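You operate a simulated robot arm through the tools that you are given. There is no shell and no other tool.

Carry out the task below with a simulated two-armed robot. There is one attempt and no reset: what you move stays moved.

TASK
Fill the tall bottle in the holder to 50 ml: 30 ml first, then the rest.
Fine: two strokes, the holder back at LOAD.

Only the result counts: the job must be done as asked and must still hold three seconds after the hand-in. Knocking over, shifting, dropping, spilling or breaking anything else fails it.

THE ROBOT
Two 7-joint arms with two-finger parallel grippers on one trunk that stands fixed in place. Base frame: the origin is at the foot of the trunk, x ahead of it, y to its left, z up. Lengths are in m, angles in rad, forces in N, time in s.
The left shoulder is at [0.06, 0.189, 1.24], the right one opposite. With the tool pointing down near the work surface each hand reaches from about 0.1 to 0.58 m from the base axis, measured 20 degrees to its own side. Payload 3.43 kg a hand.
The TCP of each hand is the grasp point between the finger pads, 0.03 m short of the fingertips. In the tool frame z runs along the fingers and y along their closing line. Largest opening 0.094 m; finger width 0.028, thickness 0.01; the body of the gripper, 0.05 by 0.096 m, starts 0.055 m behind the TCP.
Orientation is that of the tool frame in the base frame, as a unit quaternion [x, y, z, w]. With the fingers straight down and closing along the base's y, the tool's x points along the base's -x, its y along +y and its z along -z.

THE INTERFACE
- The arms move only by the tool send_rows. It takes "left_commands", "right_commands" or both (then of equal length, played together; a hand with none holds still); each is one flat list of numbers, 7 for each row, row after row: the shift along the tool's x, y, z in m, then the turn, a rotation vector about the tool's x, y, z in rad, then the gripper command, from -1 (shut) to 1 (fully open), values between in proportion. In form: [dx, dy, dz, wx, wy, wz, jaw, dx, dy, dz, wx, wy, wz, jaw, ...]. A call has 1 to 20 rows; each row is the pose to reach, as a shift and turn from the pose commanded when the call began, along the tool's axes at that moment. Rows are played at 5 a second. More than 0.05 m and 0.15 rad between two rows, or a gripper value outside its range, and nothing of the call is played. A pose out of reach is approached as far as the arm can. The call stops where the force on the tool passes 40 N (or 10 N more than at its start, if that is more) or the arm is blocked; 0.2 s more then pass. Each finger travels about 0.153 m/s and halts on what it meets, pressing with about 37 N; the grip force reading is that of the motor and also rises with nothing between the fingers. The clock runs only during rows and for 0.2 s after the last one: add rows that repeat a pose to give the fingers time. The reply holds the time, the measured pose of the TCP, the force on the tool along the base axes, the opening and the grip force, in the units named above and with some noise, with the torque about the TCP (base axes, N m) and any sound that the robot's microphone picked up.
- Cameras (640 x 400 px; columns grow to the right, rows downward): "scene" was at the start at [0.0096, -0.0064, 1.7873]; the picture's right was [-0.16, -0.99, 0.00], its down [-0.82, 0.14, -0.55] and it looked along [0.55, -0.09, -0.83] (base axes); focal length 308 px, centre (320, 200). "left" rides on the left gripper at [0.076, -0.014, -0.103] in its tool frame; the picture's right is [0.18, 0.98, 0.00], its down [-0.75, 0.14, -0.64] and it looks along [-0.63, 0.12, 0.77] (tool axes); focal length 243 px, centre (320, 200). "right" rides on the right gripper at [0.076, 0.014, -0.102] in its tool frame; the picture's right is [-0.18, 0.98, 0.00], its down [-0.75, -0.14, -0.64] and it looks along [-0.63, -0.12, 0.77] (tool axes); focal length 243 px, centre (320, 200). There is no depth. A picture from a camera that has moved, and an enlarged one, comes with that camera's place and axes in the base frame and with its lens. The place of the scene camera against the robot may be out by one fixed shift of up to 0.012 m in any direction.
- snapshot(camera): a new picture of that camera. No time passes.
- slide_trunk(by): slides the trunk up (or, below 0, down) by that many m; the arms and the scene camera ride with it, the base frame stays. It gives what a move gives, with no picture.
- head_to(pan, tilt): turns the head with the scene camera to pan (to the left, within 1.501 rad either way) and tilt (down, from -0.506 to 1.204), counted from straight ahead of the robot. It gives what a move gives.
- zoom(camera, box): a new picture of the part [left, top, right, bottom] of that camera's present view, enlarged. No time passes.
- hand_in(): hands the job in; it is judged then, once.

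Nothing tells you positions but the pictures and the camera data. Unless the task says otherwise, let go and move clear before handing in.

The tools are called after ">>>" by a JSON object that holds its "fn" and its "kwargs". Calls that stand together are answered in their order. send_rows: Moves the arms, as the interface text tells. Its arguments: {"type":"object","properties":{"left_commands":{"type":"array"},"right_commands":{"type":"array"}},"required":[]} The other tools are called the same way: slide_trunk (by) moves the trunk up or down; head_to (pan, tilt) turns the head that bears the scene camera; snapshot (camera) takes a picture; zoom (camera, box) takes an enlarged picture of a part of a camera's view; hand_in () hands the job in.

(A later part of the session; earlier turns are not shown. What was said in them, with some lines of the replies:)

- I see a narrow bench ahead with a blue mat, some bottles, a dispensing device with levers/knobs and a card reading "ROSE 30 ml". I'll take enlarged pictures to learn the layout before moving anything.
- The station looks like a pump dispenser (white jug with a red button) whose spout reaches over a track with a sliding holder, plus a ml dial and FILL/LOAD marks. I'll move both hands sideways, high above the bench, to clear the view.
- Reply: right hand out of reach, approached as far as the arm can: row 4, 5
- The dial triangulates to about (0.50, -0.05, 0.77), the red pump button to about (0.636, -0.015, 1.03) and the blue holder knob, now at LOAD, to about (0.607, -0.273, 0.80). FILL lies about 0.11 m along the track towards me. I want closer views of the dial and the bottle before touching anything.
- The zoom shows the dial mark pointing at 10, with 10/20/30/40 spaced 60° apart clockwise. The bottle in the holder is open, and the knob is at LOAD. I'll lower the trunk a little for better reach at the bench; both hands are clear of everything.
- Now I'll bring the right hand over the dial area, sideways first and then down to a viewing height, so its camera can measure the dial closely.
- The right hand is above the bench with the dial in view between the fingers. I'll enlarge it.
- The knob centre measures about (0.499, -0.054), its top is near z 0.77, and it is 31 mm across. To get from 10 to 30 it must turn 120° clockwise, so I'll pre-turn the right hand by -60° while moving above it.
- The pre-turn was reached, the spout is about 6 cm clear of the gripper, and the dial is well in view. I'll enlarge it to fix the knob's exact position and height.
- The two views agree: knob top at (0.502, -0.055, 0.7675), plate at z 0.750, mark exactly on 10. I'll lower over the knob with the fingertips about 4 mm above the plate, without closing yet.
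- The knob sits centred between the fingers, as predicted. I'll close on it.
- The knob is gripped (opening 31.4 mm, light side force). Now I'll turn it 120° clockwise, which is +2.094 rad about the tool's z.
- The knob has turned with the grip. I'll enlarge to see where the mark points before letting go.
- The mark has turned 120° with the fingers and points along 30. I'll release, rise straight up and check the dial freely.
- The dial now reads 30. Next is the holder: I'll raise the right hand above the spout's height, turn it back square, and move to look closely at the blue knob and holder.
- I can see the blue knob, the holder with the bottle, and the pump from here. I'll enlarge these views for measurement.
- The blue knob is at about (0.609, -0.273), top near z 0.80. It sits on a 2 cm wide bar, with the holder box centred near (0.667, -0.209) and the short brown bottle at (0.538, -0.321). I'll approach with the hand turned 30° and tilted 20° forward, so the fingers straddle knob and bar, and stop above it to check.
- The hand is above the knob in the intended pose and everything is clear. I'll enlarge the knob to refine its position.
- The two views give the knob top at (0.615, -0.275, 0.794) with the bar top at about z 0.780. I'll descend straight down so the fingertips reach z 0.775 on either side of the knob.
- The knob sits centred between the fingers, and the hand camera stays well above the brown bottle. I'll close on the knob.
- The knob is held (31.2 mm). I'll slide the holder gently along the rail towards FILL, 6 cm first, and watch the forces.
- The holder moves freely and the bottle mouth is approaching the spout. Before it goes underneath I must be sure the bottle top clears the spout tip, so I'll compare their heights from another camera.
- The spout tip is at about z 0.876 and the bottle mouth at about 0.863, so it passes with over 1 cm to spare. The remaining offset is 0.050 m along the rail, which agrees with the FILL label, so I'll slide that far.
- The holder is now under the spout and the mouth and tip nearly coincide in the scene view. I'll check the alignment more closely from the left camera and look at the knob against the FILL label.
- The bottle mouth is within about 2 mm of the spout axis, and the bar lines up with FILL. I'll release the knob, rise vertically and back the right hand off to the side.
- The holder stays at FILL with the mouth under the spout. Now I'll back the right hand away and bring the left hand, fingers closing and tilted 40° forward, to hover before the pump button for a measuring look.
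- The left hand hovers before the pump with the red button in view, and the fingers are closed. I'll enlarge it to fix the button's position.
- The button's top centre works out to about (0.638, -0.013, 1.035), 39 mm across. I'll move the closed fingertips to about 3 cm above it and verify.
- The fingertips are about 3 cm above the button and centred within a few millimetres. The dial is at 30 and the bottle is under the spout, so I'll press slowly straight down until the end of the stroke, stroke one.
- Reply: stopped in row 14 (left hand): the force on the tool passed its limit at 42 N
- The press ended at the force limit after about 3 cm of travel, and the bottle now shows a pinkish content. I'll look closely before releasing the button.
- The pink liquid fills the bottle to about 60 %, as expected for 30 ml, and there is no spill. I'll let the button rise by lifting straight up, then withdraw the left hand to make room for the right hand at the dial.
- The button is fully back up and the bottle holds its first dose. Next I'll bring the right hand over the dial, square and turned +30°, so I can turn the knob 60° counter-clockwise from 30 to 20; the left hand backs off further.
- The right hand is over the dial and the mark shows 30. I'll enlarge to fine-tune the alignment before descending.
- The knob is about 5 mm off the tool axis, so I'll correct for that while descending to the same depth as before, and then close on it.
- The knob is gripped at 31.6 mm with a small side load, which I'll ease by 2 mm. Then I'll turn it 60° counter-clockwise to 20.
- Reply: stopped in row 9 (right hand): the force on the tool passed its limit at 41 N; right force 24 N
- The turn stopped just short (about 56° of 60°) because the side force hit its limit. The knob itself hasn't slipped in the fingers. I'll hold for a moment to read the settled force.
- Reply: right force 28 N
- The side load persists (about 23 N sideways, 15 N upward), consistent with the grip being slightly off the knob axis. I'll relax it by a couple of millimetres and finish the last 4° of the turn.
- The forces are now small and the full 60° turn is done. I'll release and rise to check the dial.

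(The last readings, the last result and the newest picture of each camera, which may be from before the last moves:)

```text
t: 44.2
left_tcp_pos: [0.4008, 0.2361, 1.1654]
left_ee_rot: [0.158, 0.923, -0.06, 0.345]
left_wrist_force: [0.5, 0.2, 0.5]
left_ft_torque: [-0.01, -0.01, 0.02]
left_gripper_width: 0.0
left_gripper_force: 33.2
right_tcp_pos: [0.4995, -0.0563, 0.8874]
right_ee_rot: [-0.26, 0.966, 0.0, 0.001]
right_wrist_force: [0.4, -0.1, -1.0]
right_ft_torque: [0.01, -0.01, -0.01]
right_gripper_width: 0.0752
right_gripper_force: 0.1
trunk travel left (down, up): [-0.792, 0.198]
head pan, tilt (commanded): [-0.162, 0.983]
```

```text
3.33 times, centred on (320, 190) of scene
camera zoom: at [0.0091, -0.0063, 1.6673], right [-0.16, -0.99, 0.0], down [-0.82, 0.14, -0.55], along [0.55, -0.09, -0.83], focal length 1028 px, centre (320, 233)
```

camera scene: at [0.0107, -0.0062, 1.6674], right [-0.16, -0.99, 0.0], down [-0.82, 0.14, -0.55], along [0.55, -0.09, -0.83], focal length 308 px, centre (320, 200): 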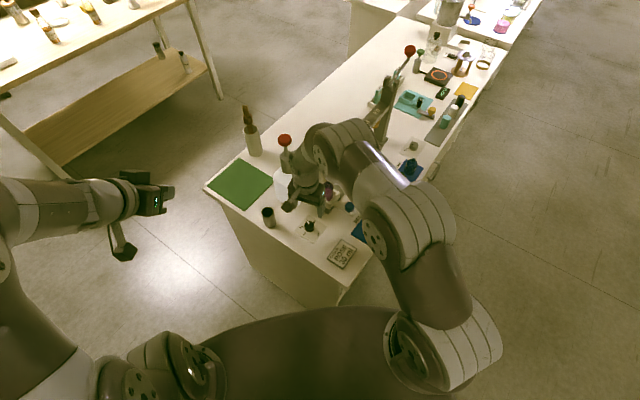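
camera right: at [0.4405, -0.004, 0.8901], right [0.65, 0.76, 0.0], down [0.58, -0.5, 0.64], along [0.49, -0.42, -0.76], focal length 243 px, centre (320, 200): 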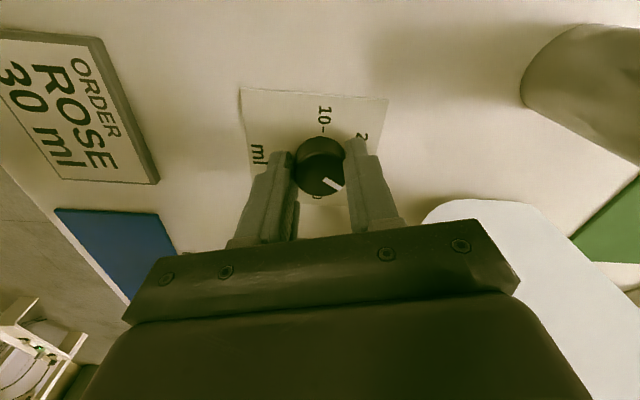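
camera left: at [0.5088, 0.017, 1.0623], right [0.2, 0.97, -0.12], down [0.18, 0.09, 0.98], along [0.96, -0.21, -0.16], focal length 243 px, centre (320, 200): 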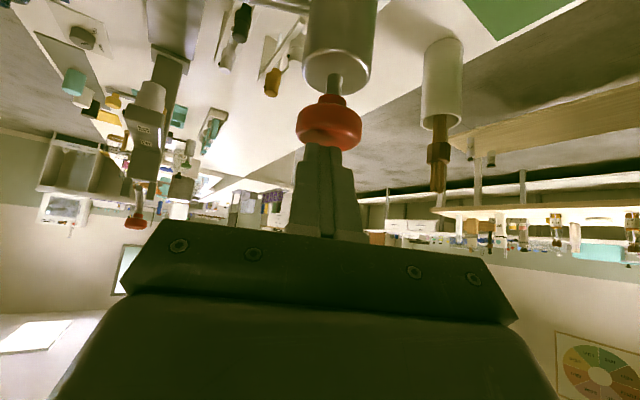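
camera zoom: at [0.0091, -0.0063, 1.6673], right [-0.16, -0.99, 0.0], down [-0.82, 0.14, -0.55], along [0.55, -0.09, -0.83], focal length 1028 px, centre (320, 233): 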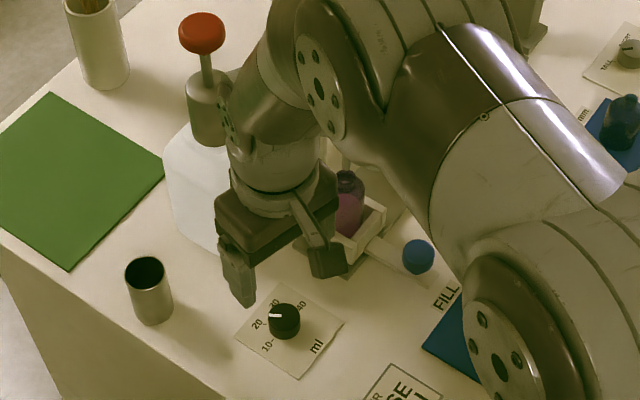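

The dial now reads 20. I'll clear the right hand back to its earlier parking spot beside the holder, then check everything before the second stroke.

>>> {"fn": "send_rows", "kwargs": {"right_commands": [0.0084, 0.0048, -0.029, 0, 0, 0, 0.6, 0.0167, 0.0097, -0.058, 0, 0, 0, 0.6, 0.0251, 0.0145, -0.087, 0, 0, 0, 0.6, 0.0472, -0.0238, -0.087, 0, -0.07, 0, 0.6, 0.0693, -0.0621, -0.087, 0, -0.14, 0, 0.6, 0.0914, -0.1003, -0.087, 0, -0.21, 0, 0.6, 0.1135, -0.1386, -0.087, 0, -0.28, 0, 0.6, 0.1356, -0.1769, -0.087, 0, -0.35, 0, 0.6]}}

>>> {"fn": "zoom", "kwargs": {"camera": "scene", "box": [250, 130, 390, 250]}}

>>> {"fn": "zoom", "kwargs": {"camera": "scene", "box": [310, 165, 350, 205]}}

>>> {"fn": "zoom", "kwargs": {"camera": "scene", "box": [290, 205, 330, 245]}}

```text
t: 46.0
left_tcp_pos: [0.4014, 0.2373, 1.1665]
left_ee_rot: [0.159, 0.923, -0.06, 0.344]
left_wrist_force: [-0.5, -0.7, 0.4]
left_ft_torque: [-0.01, -0.03, 0.02]
left_gripper_width: 0.0
left_gripper_force: 33.1
right_tcp_pos: [0.4722, -0.2825, 0.9769]
right_ee_rot: [-0.255, 0.951, 0.045, 0.171]
right_wrist_force: [0.3, -0.2, -0.5]
right_ft_torque: [0.03, -0.01, 0.0]
right_gripper_width: 0.0752
right_gripper_force: 0.1
trunk travel left (down, up): [-0.792, 0.198]
head pan, tilt (commanded): [-0.162, 0.983]
```

```text
3.33 times, centred on (320, 190) of scene
camera zoom: at [0.009, -0.0081, 1.6673], right [-0.16, -0.99, 0.0], down [-0.82, 0.14, -0.55], along [0.55, -0.09, -0.83], focal length 1028 px, centre (320, 233)
```

zoom: 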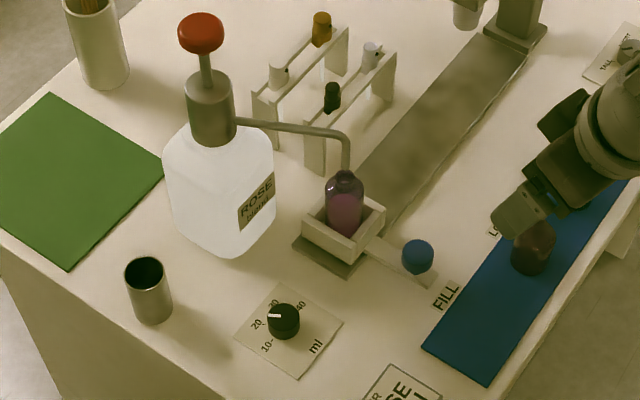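

```text
10.00 times, centred on (330, 185) of scene
camera zoom: at [0.009, -0.0081, 1.6673], right [-0.16, -0.99, 0.0], down [-0.82, 0.14, -0.55], along [0.55, -0.09, -0.83], focal length 3083 px, centre (220, 350)
```

zoom: 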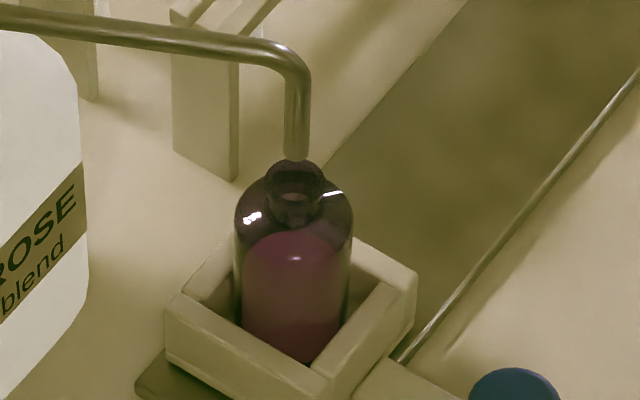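

```text
10.00 times, centred on (310, 225) of scene
camera zoom: at [0.009, -0.0081, 1.6673], right [-0.16, -0.99, 0.0], down [-0.82, 0.14, -0.55], along [0.55, -0.09, -0.83], focal length 3083 px, centre (420, -50)
```

zoom: 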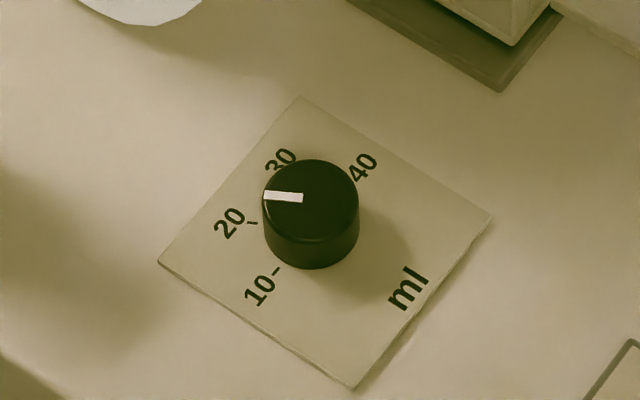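

The bottle holds the first 30 ml, the holder is still at FILL and the dial reads 20. I'll bring the left hand back to the spot just above the pump button.

>>> {"fn": "send_rows", "kwargs": {"left_commands": [-0.0264, -0.0227, 0.0231, 0, 0, 0, -1, -0.0527, -0.0453, 0.0462, 0, 0, 0, -1, -0.0791, -0.068, 0.0693, 0, 0, 0, -1, -0.1055, -0.0907, 0.0923, 0, 0, 0, -1, -0.1319, -0.1134, 0.1154, 0, 0, 0, -1, -0.1582, -0.136, 0.1385, 0, 0, 0, -1, -0.1846, -0.1587, 0.1616, 0, 0, 0, -1, -0.1832, -0.1581, 0.2034, 0, 0, 0, -1, -0.1818, -0.1575, 0.2451, 0, 0, 0, -1, -0.1818, -0.1575, 0.2451, 0, 0, 0, -1]}}

>>> {"fn": "snapshot", "kwargs": {"camera": "left"}}

>>> {"fn": "zoom", "kwargs": {"camera": "left", "box": [260, 40, 400, 170]}}

```text
t: 48.2
left_tcp_pos: [0.6263, -0.0122, 1.1002]
left_ee_rot: [0.159, 0.923, -0.058, 0.345]
left_wrist_force: [-0.3, 0.9, 0.6]
left_ft_torque: [-0.04, -0.04, -0.02]
left_gripper_width: 0.0001
left_gripper_force: 32.5
right_tcp_pos: [0.4726, -0.2806, 0.977]
right_ee_rot: [-0.256, 0.951, 0.044, 0.169]
right_wrist_force: [0.0, 0.1, -0.8]
right_ft_torque: [-0.02, -0.03, -0.03]
right_gripper_width: 0.075
right_gripper_force: 0.1
trunk travel left (down, up): [-0.792, 0.198]
head pan, tilt (commanded): [-0.162, 0.983]
```

```text
taken
camera left: at [0.5056, 0.0179, 1.1274], right [0.2, 0.97, -0.12], down [0.19, 0.08, 0.98], along [0.96, -0.21, -0.17], focal length 243 px, centre (320, 200)
```

left: 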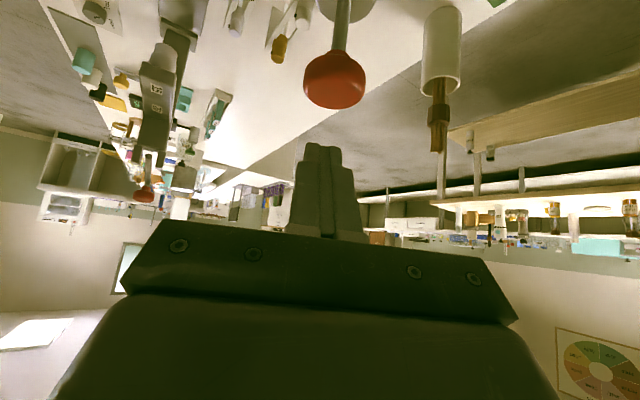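

```text
3.08 times, centred on (330, 105) of left
camera zoom: at [0.5056, 0.0179, 1.1274], right [0.2, 0.97, -0.12], down [0.19, 0.08, 0.98], along [0.96, -0.21, -0.17], focal length 746 px, centre (289, 492)
```

zoom: 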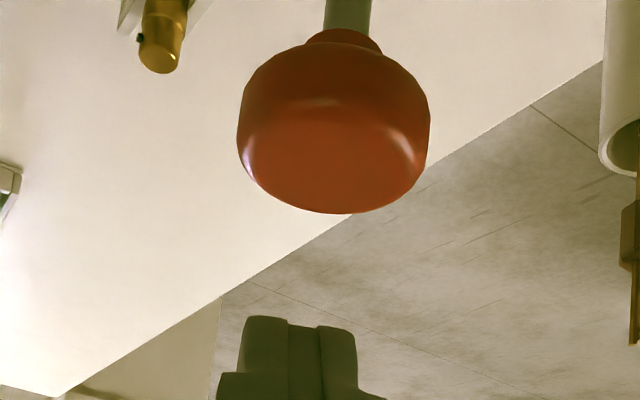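

The fingertips are again above the button, about 3 mm off centre, which I'll correct. With the dial at 20 and the bottle under the spout, I'll press stroke two in the same slow way.

>>> {"fn": "send_rows", "kwargs": {"left_commands": [0.0072, 0.0035, 0.0097, 0, 0, 0, -1, 0.015, 0.0035, 0.0187, 0, 0, 0, -1, 0.0176, 0.0035, 0.0217, 0, 0, 0, -1, 0.0203, 0.0035, 0.0248, 0, 0, 0, -1, 0.0229, 0.0035, 0.0278, 0, 0, 0, -1, 0.0255, 0.0035, 0.0308, 0, 0, 0, -1, 0.0281, 0.0035, 0.0338, 0, 0, 0, -1, 0.0307, 0.0035, 0.0368, 0, 0, 0, -1, 0.0334, 0.0035, 0.0399, 0, 0, 0, -1, 0.036, 0.0035, 0.0429, 0, 0, 0, -1, 0.0386, 0.0035, 0.0459, 0, 0, 0, -1, 0.0412, 0.0035, 0.0489, 0, 0, 0, -1, 0.0438, 0.0035, 0.0519, 0, 0, 0, -1, 0.0465, 0.0035, 0.055, 0, 0, 0, -1, 0.0491, 0.0035, 0.058, 0, 0, 0, -1, 0.0517, 0.0035, 0.061, 0, 0, 0, -1]}}

>>> {"fn": "zoom", "kwargs": {"camera": "scene", "box": [310, 165, 350, 205]}}

>>> {"fn": "zoom", "kwargs": {"camera": "left", "box": [260, 0, 400, 170]}}

```text
t: 50.8
left_tcp_pos: [0.6342, -0.0101, 1.0469]
left_ee_rot: [0.158, 0.919, -0.059, 0.357]
left_wrist_force: [-11.7, 4.3, 22.7]
left_ft_torque: [0.01, 0.11, 0.0]
left_gripper_width: 0.0
left_gripper_force: 33.0
right_tcp_pos: [0.469, -0.2817, 0.9774]
right_ee_rot: [-0.256, 0.95, 0.044, 0.171]
right_wrist_force: [0.5, 0.0, -0.1]
right_ft_torque: [0.01, 0.0, -0.01]
right_gripper_width: 0.075
right_gripper_force: 0.0
trunk travel left (down, up): [-0.792, 0.198]
head pan, tilt (commanded): [-0.162, 0.983]
stopped in row 13 (left hand): the force on the tool passed its limit at 43 N (the readings are from after the stop); the commanded pose is now the measured one
```

```text
10.00 times, centred on (330, 185) of scene
camera zoom: at [0.005, -0.0057, 1.6672], right [-0.16, -0.99, 0.0], down [-0.82, 0.13, -0.56], along [0.55, -0.09, -0.83], focal length 3083 px, centre (220, 350)
```

zoom: 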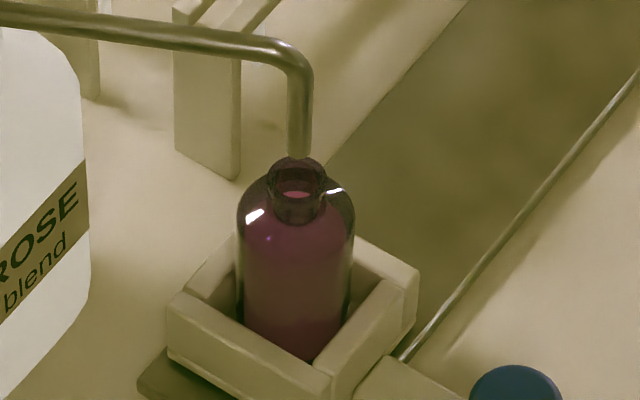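

```text
2.35 times, centred on (330, 85) of left
camera zoom: at [0.512, 0.0205, 1.0701], right [0.2, 0.97, -0.12], down [0.16, 0.09, 0.98], along [0.97, -0.21, -0.14], focal length 571 px, centre (296, 471)
```

zoom: 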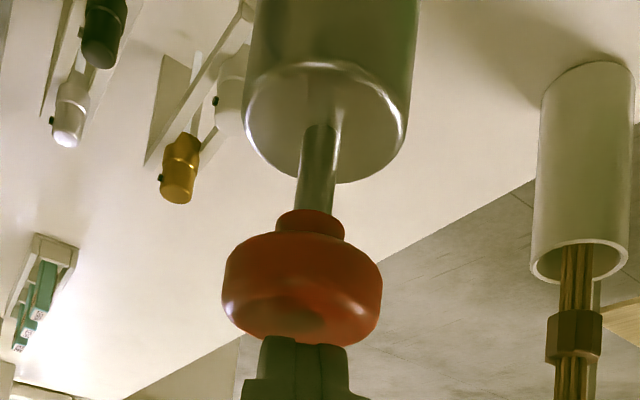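

The second stroke bottomed after about 2 cm of travel (20 ml), and the liquid now reaches the shoulder of the bottle. I'll let the button up and withdraw the left hand.

>>> {"fn": "send_rows", "kwargs": {"left_commands": [-0.0101, 0, -0.0111, 0, 0, 0, -1, -0.0203, 0, -0.0222, 0, 0, 0, -1, -0.0338, 0, -0.037, 0, 0, 0, -1, -0.0473, 0, -0.0517, 0, 0, 0, -1, -0.0641, 0, -0.0702, 0, 0, 0, -1, -0.0348, 0.0221, -0.0968, 0, 0, 0, -1, -0.0055, 0.0442, -0.1235, 0, 0, 0, -1, 0.0239, 0.0662, -0.1501, 0, 0, 0, -1, 0.0532, 0.0883, -0.1768, 0, 0, 0, -1, 0.0825, 0.1104, -0.2034, 0, 0, 0, -1]}}

>>> {"fn": "zoom", "kwargs": {"camera": "scene", "box": [250, 110, 390, 230]}}

>>> {"fn": "zoom", "kwargs": {"camera": "scene", "box": [310, 165, 350, 205]}}

>>> {"fn": "snapshot", "kwargs": {"camera": "right"}}

```text
t: 53.0
left_tcp_pos: [0.4871, 0.1608, 1.136]
left_ee_rot: [0.157, 0.92, -0.06, 0.353]
left_wrist_force: [-1.7, 0.8, 0.5]
left_ft_torque: [0.01, 0.04, 0.0]
left_gripper_width: 0.0
left_gripper_force: 33.2
right_tcp_pos: [0.4729, -0.2798, 0.9752]
right_ee_rot: [-0.256, 0.951, 0.044, 0.17]
right_wrist_force: [0.4, -0.1, -0.4]
right_ft_torque: [0.0, -0.01, 0.02]
right_gripper_width: 0.0752
right_gripper_force: 0.2
trunk travel left (down, up): [-0.792, 0.198]
head pan, tilt (commanded): [-0.162, 0.983]
```

```text
3.33 times, centred on (320, 170) of scene
camera zoom: at [0.0094, -0.0059, 1.6673], right [-0.16, -0.99, 0.0], down [-0.82, 0.14, -0.55], along [0.55, -0.09, -0.83], focal length 1028 px, centre (320, 300)
```

zoom: 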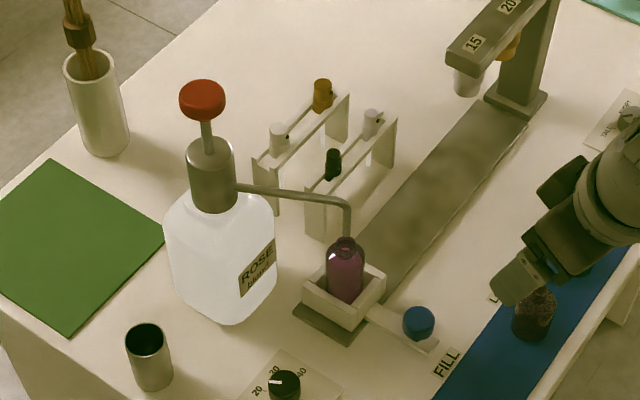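

```text
10.00 times, centred on (330, 185) of scene
camera zoom: at [0.0094, -0.0059, 1.6673], right [-0.16, -0.99, 0.0], down [-0.82, 0.14, -0.55], along [0.55, -0.09, -0.83], focal length 3083 px, centre (220, 350)
```

zoom: 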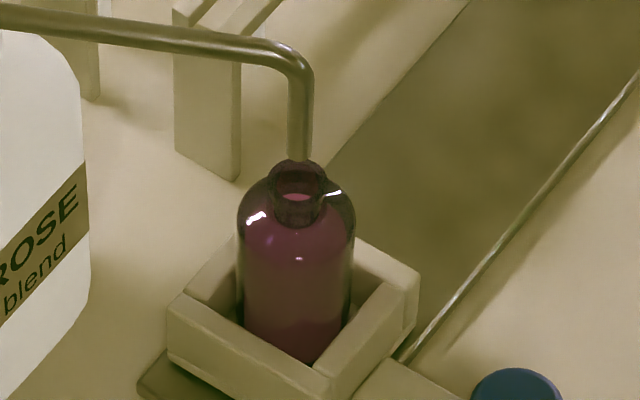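

```text
taken
camera right: at [0.373, -0.3212, 1.047], right [-0.34, 0.94, 0.06], down [0.49, 0.12, 0.86], along [0.8, 0.33, -0.5], focal length 243 px, centre (320, 200)
```

right: 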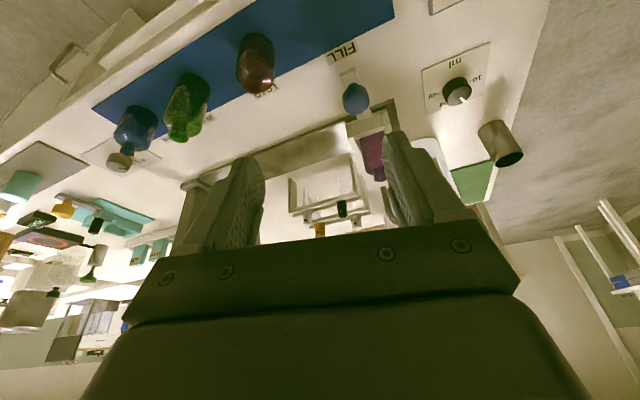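

The button has returned, the bottle is filled to the shoulder and nothing is spilled. Now the right hand goes back above the blue knob, which is at about (0.539, -0.198), to slide the holder back to LOAD.

>>> {"fn": "send_rows", "kwargs": {"right_commands": [-0.0232, 0.0128, 0.0265, 0, 0, 0, 0.6, -0.0463, 0.0255, 0.0531, 0, 0, 0, 0.6, -0.0695, 0.0383, 0.0796, 0, 0, 0, 0.6, -0.0695, 0.0383, 0.0796, 0, 0, 0, 0.6]}}

>>> {"fn": "zoom", "kwargs": {"camera": "right", "box": [250, 10, 400, 200]}}

>>> {"fn": "snapshot", "kwargs": {"camera": "scene"}}

```text
t: 54.0
left_tcp_pos: [0.4869, 0.1602, 1.1357]
left_ee_rot: [0.157, 0.92, -0.059, 0.353]
left_wrist_force: [-0.8, -0.4, 0.1]
left_ft_torque: [-0.02, -0.03, 0.02]
left_gripper_width: 0.0002
left_gripper_force: 32.7
right_tcp_pos: [0.5349, -0.2021, 0.9236]
right_ee_rot: [-0.256, 0.951, 0.044, 0.169]
right_wrist_force: [-0.6, 0.1, -0.7]
right_ft_torque: [0.04, 0.02, 0.03]
right_gripper_width: 0.0752
right_gripper_force: 0.1
trunk travel left (down, up): [-0.792, 0.198]
head pan, tilt (commanded): [-0.162, 0.983]
```

```text
2.11 times, centred on (325, 105) of right
camera zoom: at [0.4353, -0.2424, 0.9937], right [-0.34, 0.94, 0.06], down [0.49, 0.12, 0.86], along [0.8, 0.33, -0.5], focal length 511 px, centre (310, 400)
```

zoom: 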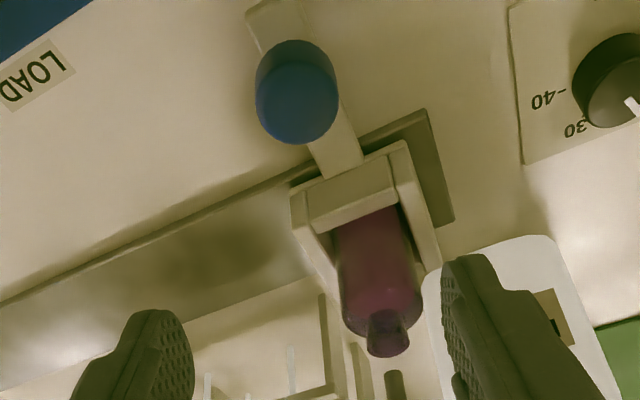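

```text
taken
camera scene: at [0.0089, -0.0066, 1.6673], right [-0.16, -0.99, 0.0], down [-0.82, 0.14, -0.55], along [0.55, -0.09, -0.83], focal length 308 px, centre (320, 200)
```

scene: 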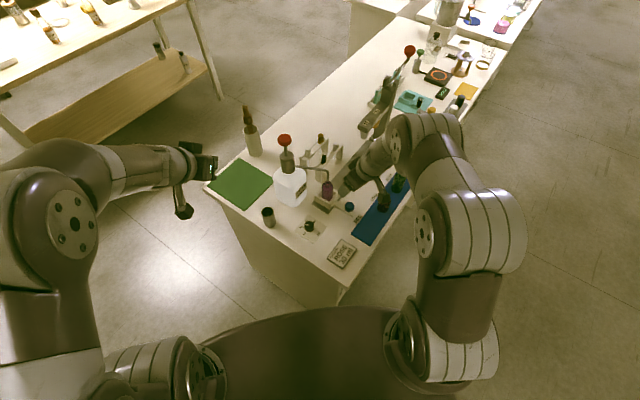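

The knob is where expected. I'll descend with a small correction and close on it.

>>> {"fn": "send_rows", "kwargs": {"right_commands": [0.0139, 0.0006, 0.0373, 0, 0, 0, 0.6, 0.0279, 0.0013, 0.0747, 0, 0, 0, 0.6, 0.0418, 0.0019, 0.112, 0, 0, 0, 0.6, 0.0418, 0.0019, 0.112, 0, 0, 0, 0.6, 0.0418, 0.0019, 0.112, 0, 0, 0, 0, 0.0418, 0.0019, 0.112, 0, 0, 0, -0.4, 0.0418, 0.0019, 0.112, 0, 0, 0, -1, 0.0418, 0.0019, 0.112, 0, 0, 0, -1]}}

>>> {"fn": "snapshot", "kwargs": {"camera": "right"}}

>>> {"fn": "zoom", "kwargs": {"camera": "scene", "box": [310, 165, 350, 205]}}

```text
t: 55.8
left_tcp_pos: [0.4877, 0.1608, 1.1372]
left_ee_rot: [0.158, 0.921, -0.06, 0.352]
left_wrist_force: [0.1, -0.8, 0.8]
left_ft_torque: [0.0, 0.0, 0.02]
left_gripper_width: 0.0003
left_gripper_force: 32.5
right_tcp_pos: [0.5317, -0.2022, 0.8051]
right_ee_rot: [-0.256, 0.951, 0.045, 0.169]
right_wrist_force: [-0.7, -0.1, 0.0]
right_ft_torque: [-0.04, 0.02, 0.1]
right_gripper_width: 0.0314
right_gripper_force: 44.7
trunk travel left (down, up): [-0.792, 0.198]
head pan, tilt (commanded): [-0.162, 0.983]
```

```text
taken
camera right: at [0.4324, -0.2417, 0.8769], right [-0.34, 0.94, 0.06], down [0.49, 0.12, 0.86], along [0.8, 0.33, -0.5], focal length 243 px, centre (320, 200)
```

right: 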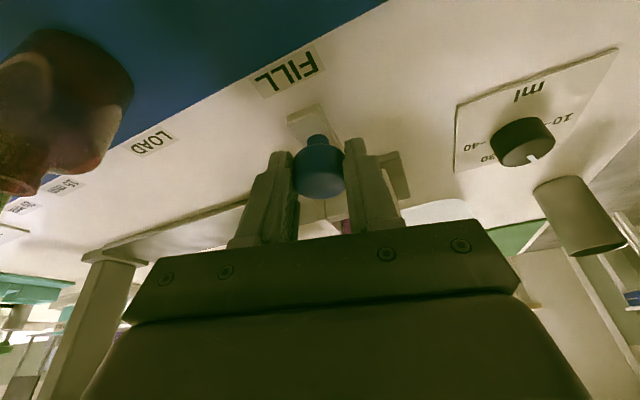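

```text
10.00 times, centred on (330, 185) of scene
camera zoom: at [0.0094, -0.0065, 1.6673], right [-0.16, -0.99, 0.0], down [-0.82, 0.14, -0.55], along [0.55, -0.09, -0.83], focal length 3083 px, centre (220, 350)
```

zoom: 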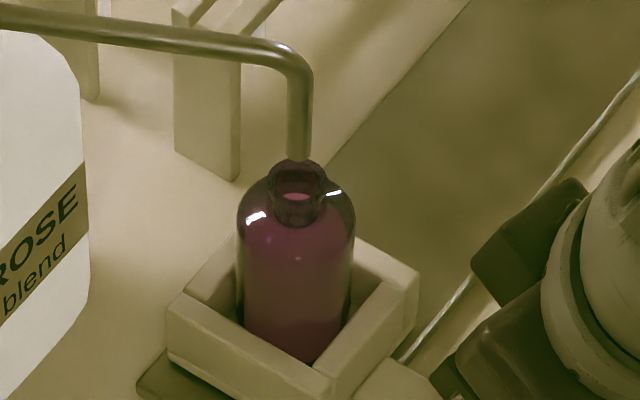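

The knob is gripped with almost no side load. I'll slide the holder slowly 0.109 m back along the rail to LOAD.

>>> {"fn": "send_rows", "kwargs": {"right_commands": [-0.001, -0.0039, 0.0004, 0, 0, 0, -1, -0.0029, -0.0116, 0.0011, 0, 0, 0, -1, -0.0049, -0.0193, 0.0018, 0, 0, 0, -1, -0.0068, -0.027, 0.0025, 0, 0, 0, -1, -0.0088, -0.0348, 0.0032, 0, 0, 0, -1, -0.0107, -0.0425, 0.0039, 0, 0, 0, -1, -0.0126, -0.0502, 0.0046, 0, 0, 0, -1, -0.0146, -0.058, 0.0053, 0, 0, 0, -1, -0.0165, -0.0657, 0.006, 0, 0, 0, -1, -0.0185, -0.0734, 0.0067, 0, 0, 0, -1, -0.0204, -0.0811, 0.0074, 0, 0, 0, -1, -0.0224, -0.0889, 0.0081, 0, 0, 0, -1, -0.0243, -0.0966, 0.0089, 0, 0, 0, -1, -0.0258, -0.1024, 0.0094, 0, 0, 0, -1, -0.0265, -0.1053, 0.0096, 0, 0, 0, -1, -0.0265, -0.1053, 0.0096, 0, 0, 0, -1]}}

>>> {"fn": "snapshot", "kwargs": {"camera": "right"}}

>>> {"fn": "zoom", "kwargs": {"camera": "scene", "box": [300, 130, 420, 230]}}

```text
t: 59.2
left_tcp_pos: [0.4871, 0.1606, 1.1364]
left_ee_rot: [0.158, 0.921, -0.059, 0.351]
left_wrist_force: [0.2, 0.7, 0.6]
left_ft_torque: [-0.01, -0.02, 0.02]
left_gripper_width: 0.0002
left_gripper_force: 32.8
right_tcp_pos: [0.6101, -0.2794, 0.8061]
right_ee_rot: [-0.255, 0.951, 0.044, 0.169]
right_wrist_force: [-2.3, -4.1, -1.4]
right_ft_torque: [-0.27, 0.21, 0.07]
right_gripper_width: 0.031
right_gripper_force: 45.1
trunk travel left (down, up): [-0.792, 0.198]
head pan, tilt (commanded): [-0.162, 0.983]
```

```text
taken
camera right: at [0.5095, -0.3188, 0.8769], right [-0.34, 0.94, 0.06], down [0.49, 0.12, 0.86], along [0.8, 0.33, -0.5], focal length 243 px, centre (320, 200)
```

right: 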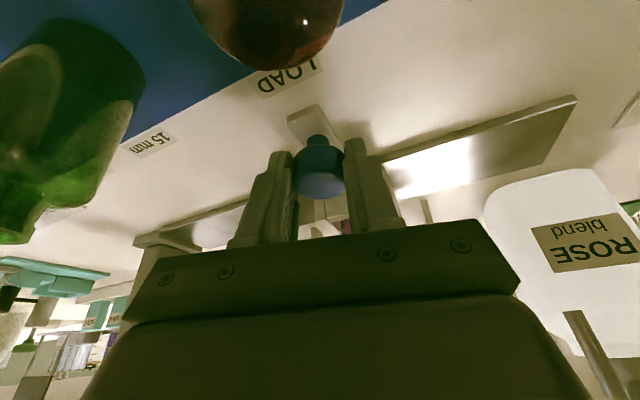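

```text
4.00 times, centred on (360, 180) of scene
camera zoom: at [0.0095, -0.0072, 1.6673], right [-0.16, -0.99, 0.0], down [-0.82, 0.14, -0.55], along [0.55, -0.09, -0.83], focal length 1233 px, centre (160, 280)
```

zoom: 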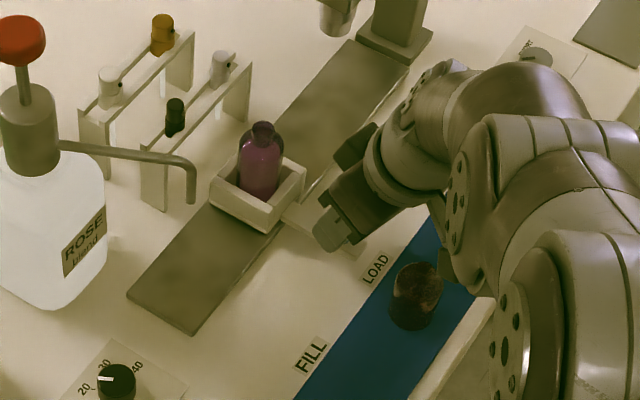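

The holder is back beside the LOAD label, with TCP nearly identical to where I first gripped it. I'll release, rise straight up and measure where the knob ended.

>>> {"fn": "send_rows", "kwargs": {"right_commands": [0, 0, 0, 0, 0, 0, -0.3, 0, 0, 0, 0, 0, 0, 0.2, 0, 0, 0, 0, 0, 0, 0.6, 0, 0, 0, 0, 0, 0, 0.6, -0.0103, 0, -0.0282, 0, 0, 0, 0.6, -0.0239, 0, -0.0658, 0, 0, 0, 0.6, -0.0376, 0, -0.1034, 0, 0, 0, 0.6]}}

>>> {"fn": "zoom", "kwargs": {"camera": "right", "box": [250, 10, 400, 200]}}

>>> {"fn": "zoom", "kwargs": {"camera": "scene", "box": [310, 130, 430, 220]}}

```text
t: 60.8
left_tcp_pos: [0.4862, 0.1615, 1.136]
left_ee_rot: [0.158, 0.921, -0.06, 0.352]
left_wrist_force: [0.3, 0.7, 0.2]
left_ft_torque: [0.0, -0.02, -0.02]
left_gripper_width: 0.0
left_gripper_force: 32.9
right_tcp_pos: [0.6062, -0.2774, 0.9177]
right_ee_rot: [-0.255, 0.951, 0.044, 0.168]
right_wrist_force: [1.0, 0.0, -0.4]
right_ft_torque: [0.0, -0.04, -0.02]
right_gripper_width: 0.0753
right_gripper_force: 0.0
trunk travel left (down, up): [-0.792, 0.198]
head pan, tilt (commanded): [-0.162, 0.983]
```

```text
2.11 times, centred on (325, 105) of right
camera zoom: at [0.5067, -0.3172, 0.9882], right [-0.34, 0.94, 0.06], down [0.49, 0.12, 0.86], along [0.8, 0.33, -0.5], focal length 511 px, centre (310, 400)
```

zoom: 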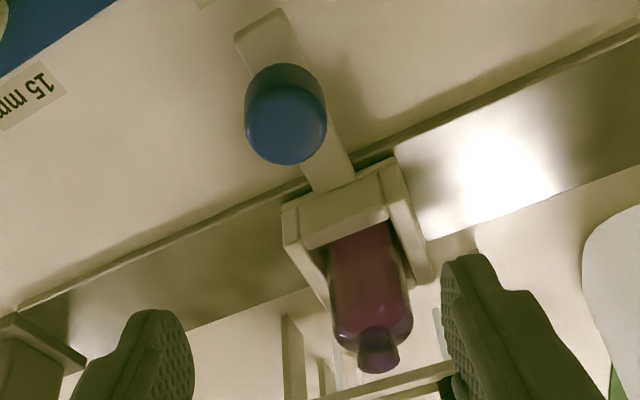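

```text
4.44 times, centred on (370, 175) of scene
camera zoom: at [0.0087, -0.0059, 1.6673], right [-0.16, -0.99, 0.0], down [-0.82, 0.13, -0.56], along [0.55, -0.09, -0.83], focal length 1370 px, centre (98, 311)
```

zoom: 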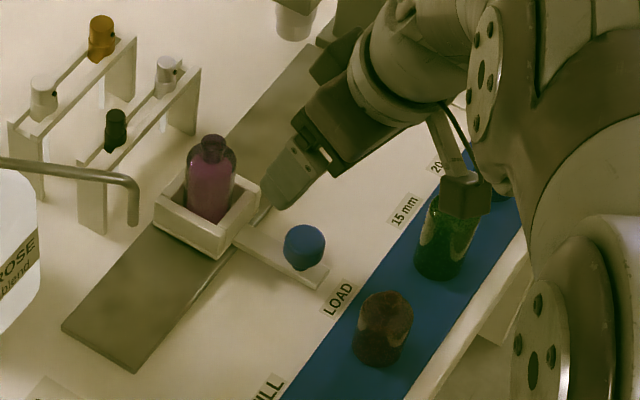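

The holder, knob and label are in exactly the same picture position as at the start, and the neighbouring bottles are unmoved. I'll now move both hands clear of the bench and check the whole scene.

>>> {"fn": "send_rows", "kwargs": {"left_commands": [0.0188, 0.0153, -0.0269, 0, 0, 0, -1, 0.0375, 0.0305, -0.0537, 0, 0, 0, -1, 0.0563, 0.0458, -0.0806, 0, 0, 0, -1, 0.075, 0.061, -0.1074, 0, 0, 0, 0, 0.075, 0.061, -0.1074, 0, 0, 0, 1], "right_commands": [-0.0137, 0, -0.0376, 0, 0, 0, 0.6, -0.0274, 0, -0.0752, 0, 0, 0, 0.6, 0.0146, 0.0027, -0.0905, 0, 0, 0, 0.6, 0.0565, 0.0053, -0.1057, 0, 0, 0, 0.6, 0.0985, 0.008, -0.121, 0, 0, 0, 0.6]}}

>>> {"fn": "snapshot", "kwargs": {"camera": "scene"}}

>>> {"fn": "zoom", "kwargs": {"camera": "scene", "box": [250, 110, 430, 250]}}

>>> {"fn": "zoom", "kwargs": {"camera": "scene", "box": [325, 150, 385, 200]}}

```text
t: 62.0
left_tcp_pos: [0.3857, 0.2589, 1.1667]
left_ee_rot: [0.157, 0.921, -0.058, 0.352]
left_wrist_force: [1.0, 0.4, -0.5]
left_ft_torque: [0.0, 0.02, 0.0]
left_gripper_width: 0.094
left_gripper_force: 0.0
right_tcp_pos: [0.4889, -0.3366, 0.9978]
right_ee_rot: [-0.256, 0.95, 0.046, 0.17]
right_wrist_force: [-0.1, 0.1, 0.9]
right_ft_torque: [0.05, 0.0, 0.01]
right_gripper_width: 0.0753
right_gripper_force: 0.1
trunk travel left (down, up): [-0.792, 0.198]
head pan, tilt (commanded): [-0.162, 0.983]
```

```text
taken
camera scene: at [0.0086, -0.007, 1.6673], right [-0.16, -0.99, 0.0], down [-0.82, 0.14, -0.56], along [0.55, -0.09, -0.83], focal length 308 px, centre (320, 200)
```

scene: 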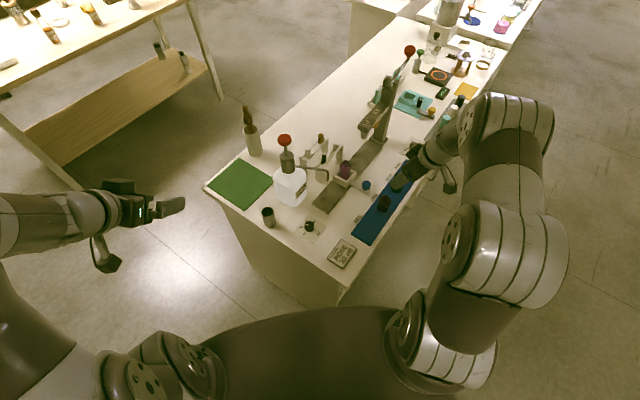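

```text
2.86 times, centred on (340, 180) of scene
camera zoom: at [0.0086, -0.007, 1.6673], right [-0.16, -0.99, 0.0], down [-0.82, 0.14, -0.56], along [0.55, -0.09, -0.83], focal length 881 px, centre (263, 257)
```

zoom: 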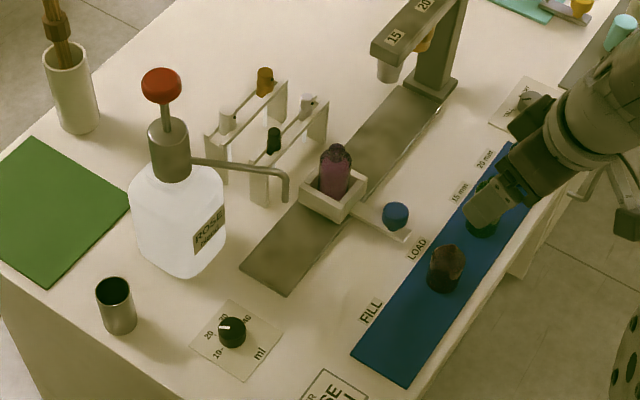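

```text
8.00 times, centred on (355, 175) of scene
camera zoom: at [0.0086, -0.007, 1.6673], right [-0.16, -0.99, 0.0], down [-0.82, 0.14, -0.56], along [0.55, -0.09, -0.83], focal length 2467 px, centre (40, 400)
```

zoom: 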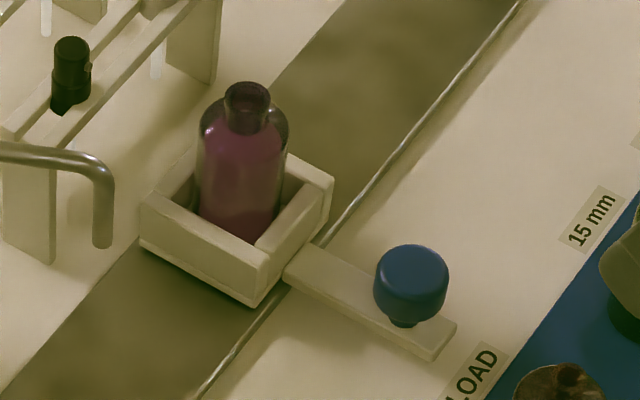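

The filled bottle stands in the holder at LOAD, the button is up and everything else is in place. I'll move the right hand a bit further clear and take one last look.

>>> {"fn": "send_rows", "kwargs": {"right_commands": [0.0264, 0.002, -0.0256, 0, 0, 0, 0.6, 0.0527, 0.004, -0.0511, 0, 0, 0, 0.6, 0.0791, 0.006, -0.0767, 0, 0, 0, 0.6, 0.1054, 0.008, -0.1022, 0, 0, 0, 0.6, 0.1054, 0.008, -0.1022, 0, 0, 0, 0.6]}}

>>> {"fn": "zoom", "kwargs": {"camera": "scene", "box": [200, 60, 460, 290]}}

```text
t: 63.2
left_tcp_pos: [0.3875, 0.2597, 1.1651]
left_ee_rot: [0.159, 0.921, -0.06, 0.351]
left_wrist_force: [-0.5, 0.2, 0.2]
left_ft_torque: [0.04, 0.01, -0.02]
left_gripper_width: 0.0939
left_gripper_force: 0.1
right_tcp_pos: [0.3709, -0.3949, 1.0563]
right_ee_rot: [-0.257, 0.951, 0.044, 0.169]
right_wrist_force: [-0.1, -0.6, -0.4]
right_ft_torque: [0.01, 0.05, 0.03]
right_gripper_width: 0.0755
right_gripper_force: 0.2
trunk travel left (down, up): [-0.792, 0.198]
head pan, tilt (commanded): [-0.162, 0.983]
```

```text
1.74 times, centred on (330, 175) of scene
camera zoom: at [0.0107, -0.0065, 1.6673], right [-0.16, -0.99, 0.0], down [-0.82, 0.14, -0.55], along [0.55, -0.09, -0.83], focal length 536 px, centre (303, 244)
```

zoom: 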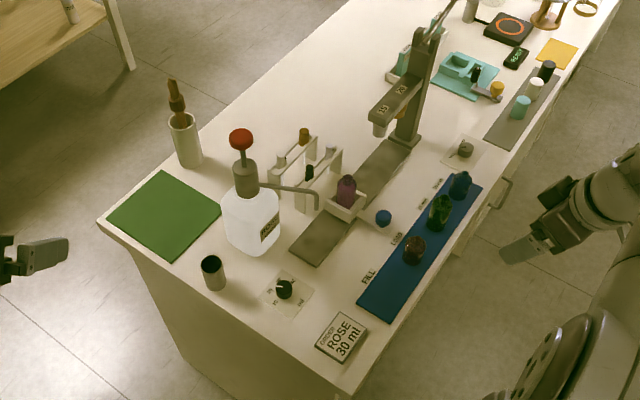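

Both hands are clear of the bench. The tall bottle has had its two strokes (30 ml, then 20 ml), the holder is at LOAD and nothing else has moved, so I'm handing in.

>>> {"fn": "hand_in", "kwargs": {}}

```text
The job is handed in.
```

The tall bottle should now hold 50 ml, given in two strokes, and the holder is back at LOAD. I've handed the job in.

- **First stroke:** I set the dial to 30, slid the holder to FILL and pressed the pump once. The button travelled about 3 cm to its stop.
- **Second stroke:** I set the dial to 20 and pressed once more. The button travelled about 2 cm to its stop.
- **Level:** The liquid reaches the shoulder of the bottle. There is no direct reading, so 50 ml rests on the dial settings, the two full strokes and what the pictures show.
- **End state:** In the pictures the holder, knob and LOAD label line up just as they did at the start. I saw no spills, and nothing else looks moved. Both hands are open and clear of the bench.
- **Dial:** I left it at 20; it started at 10. You didn't ask for it to be reset.
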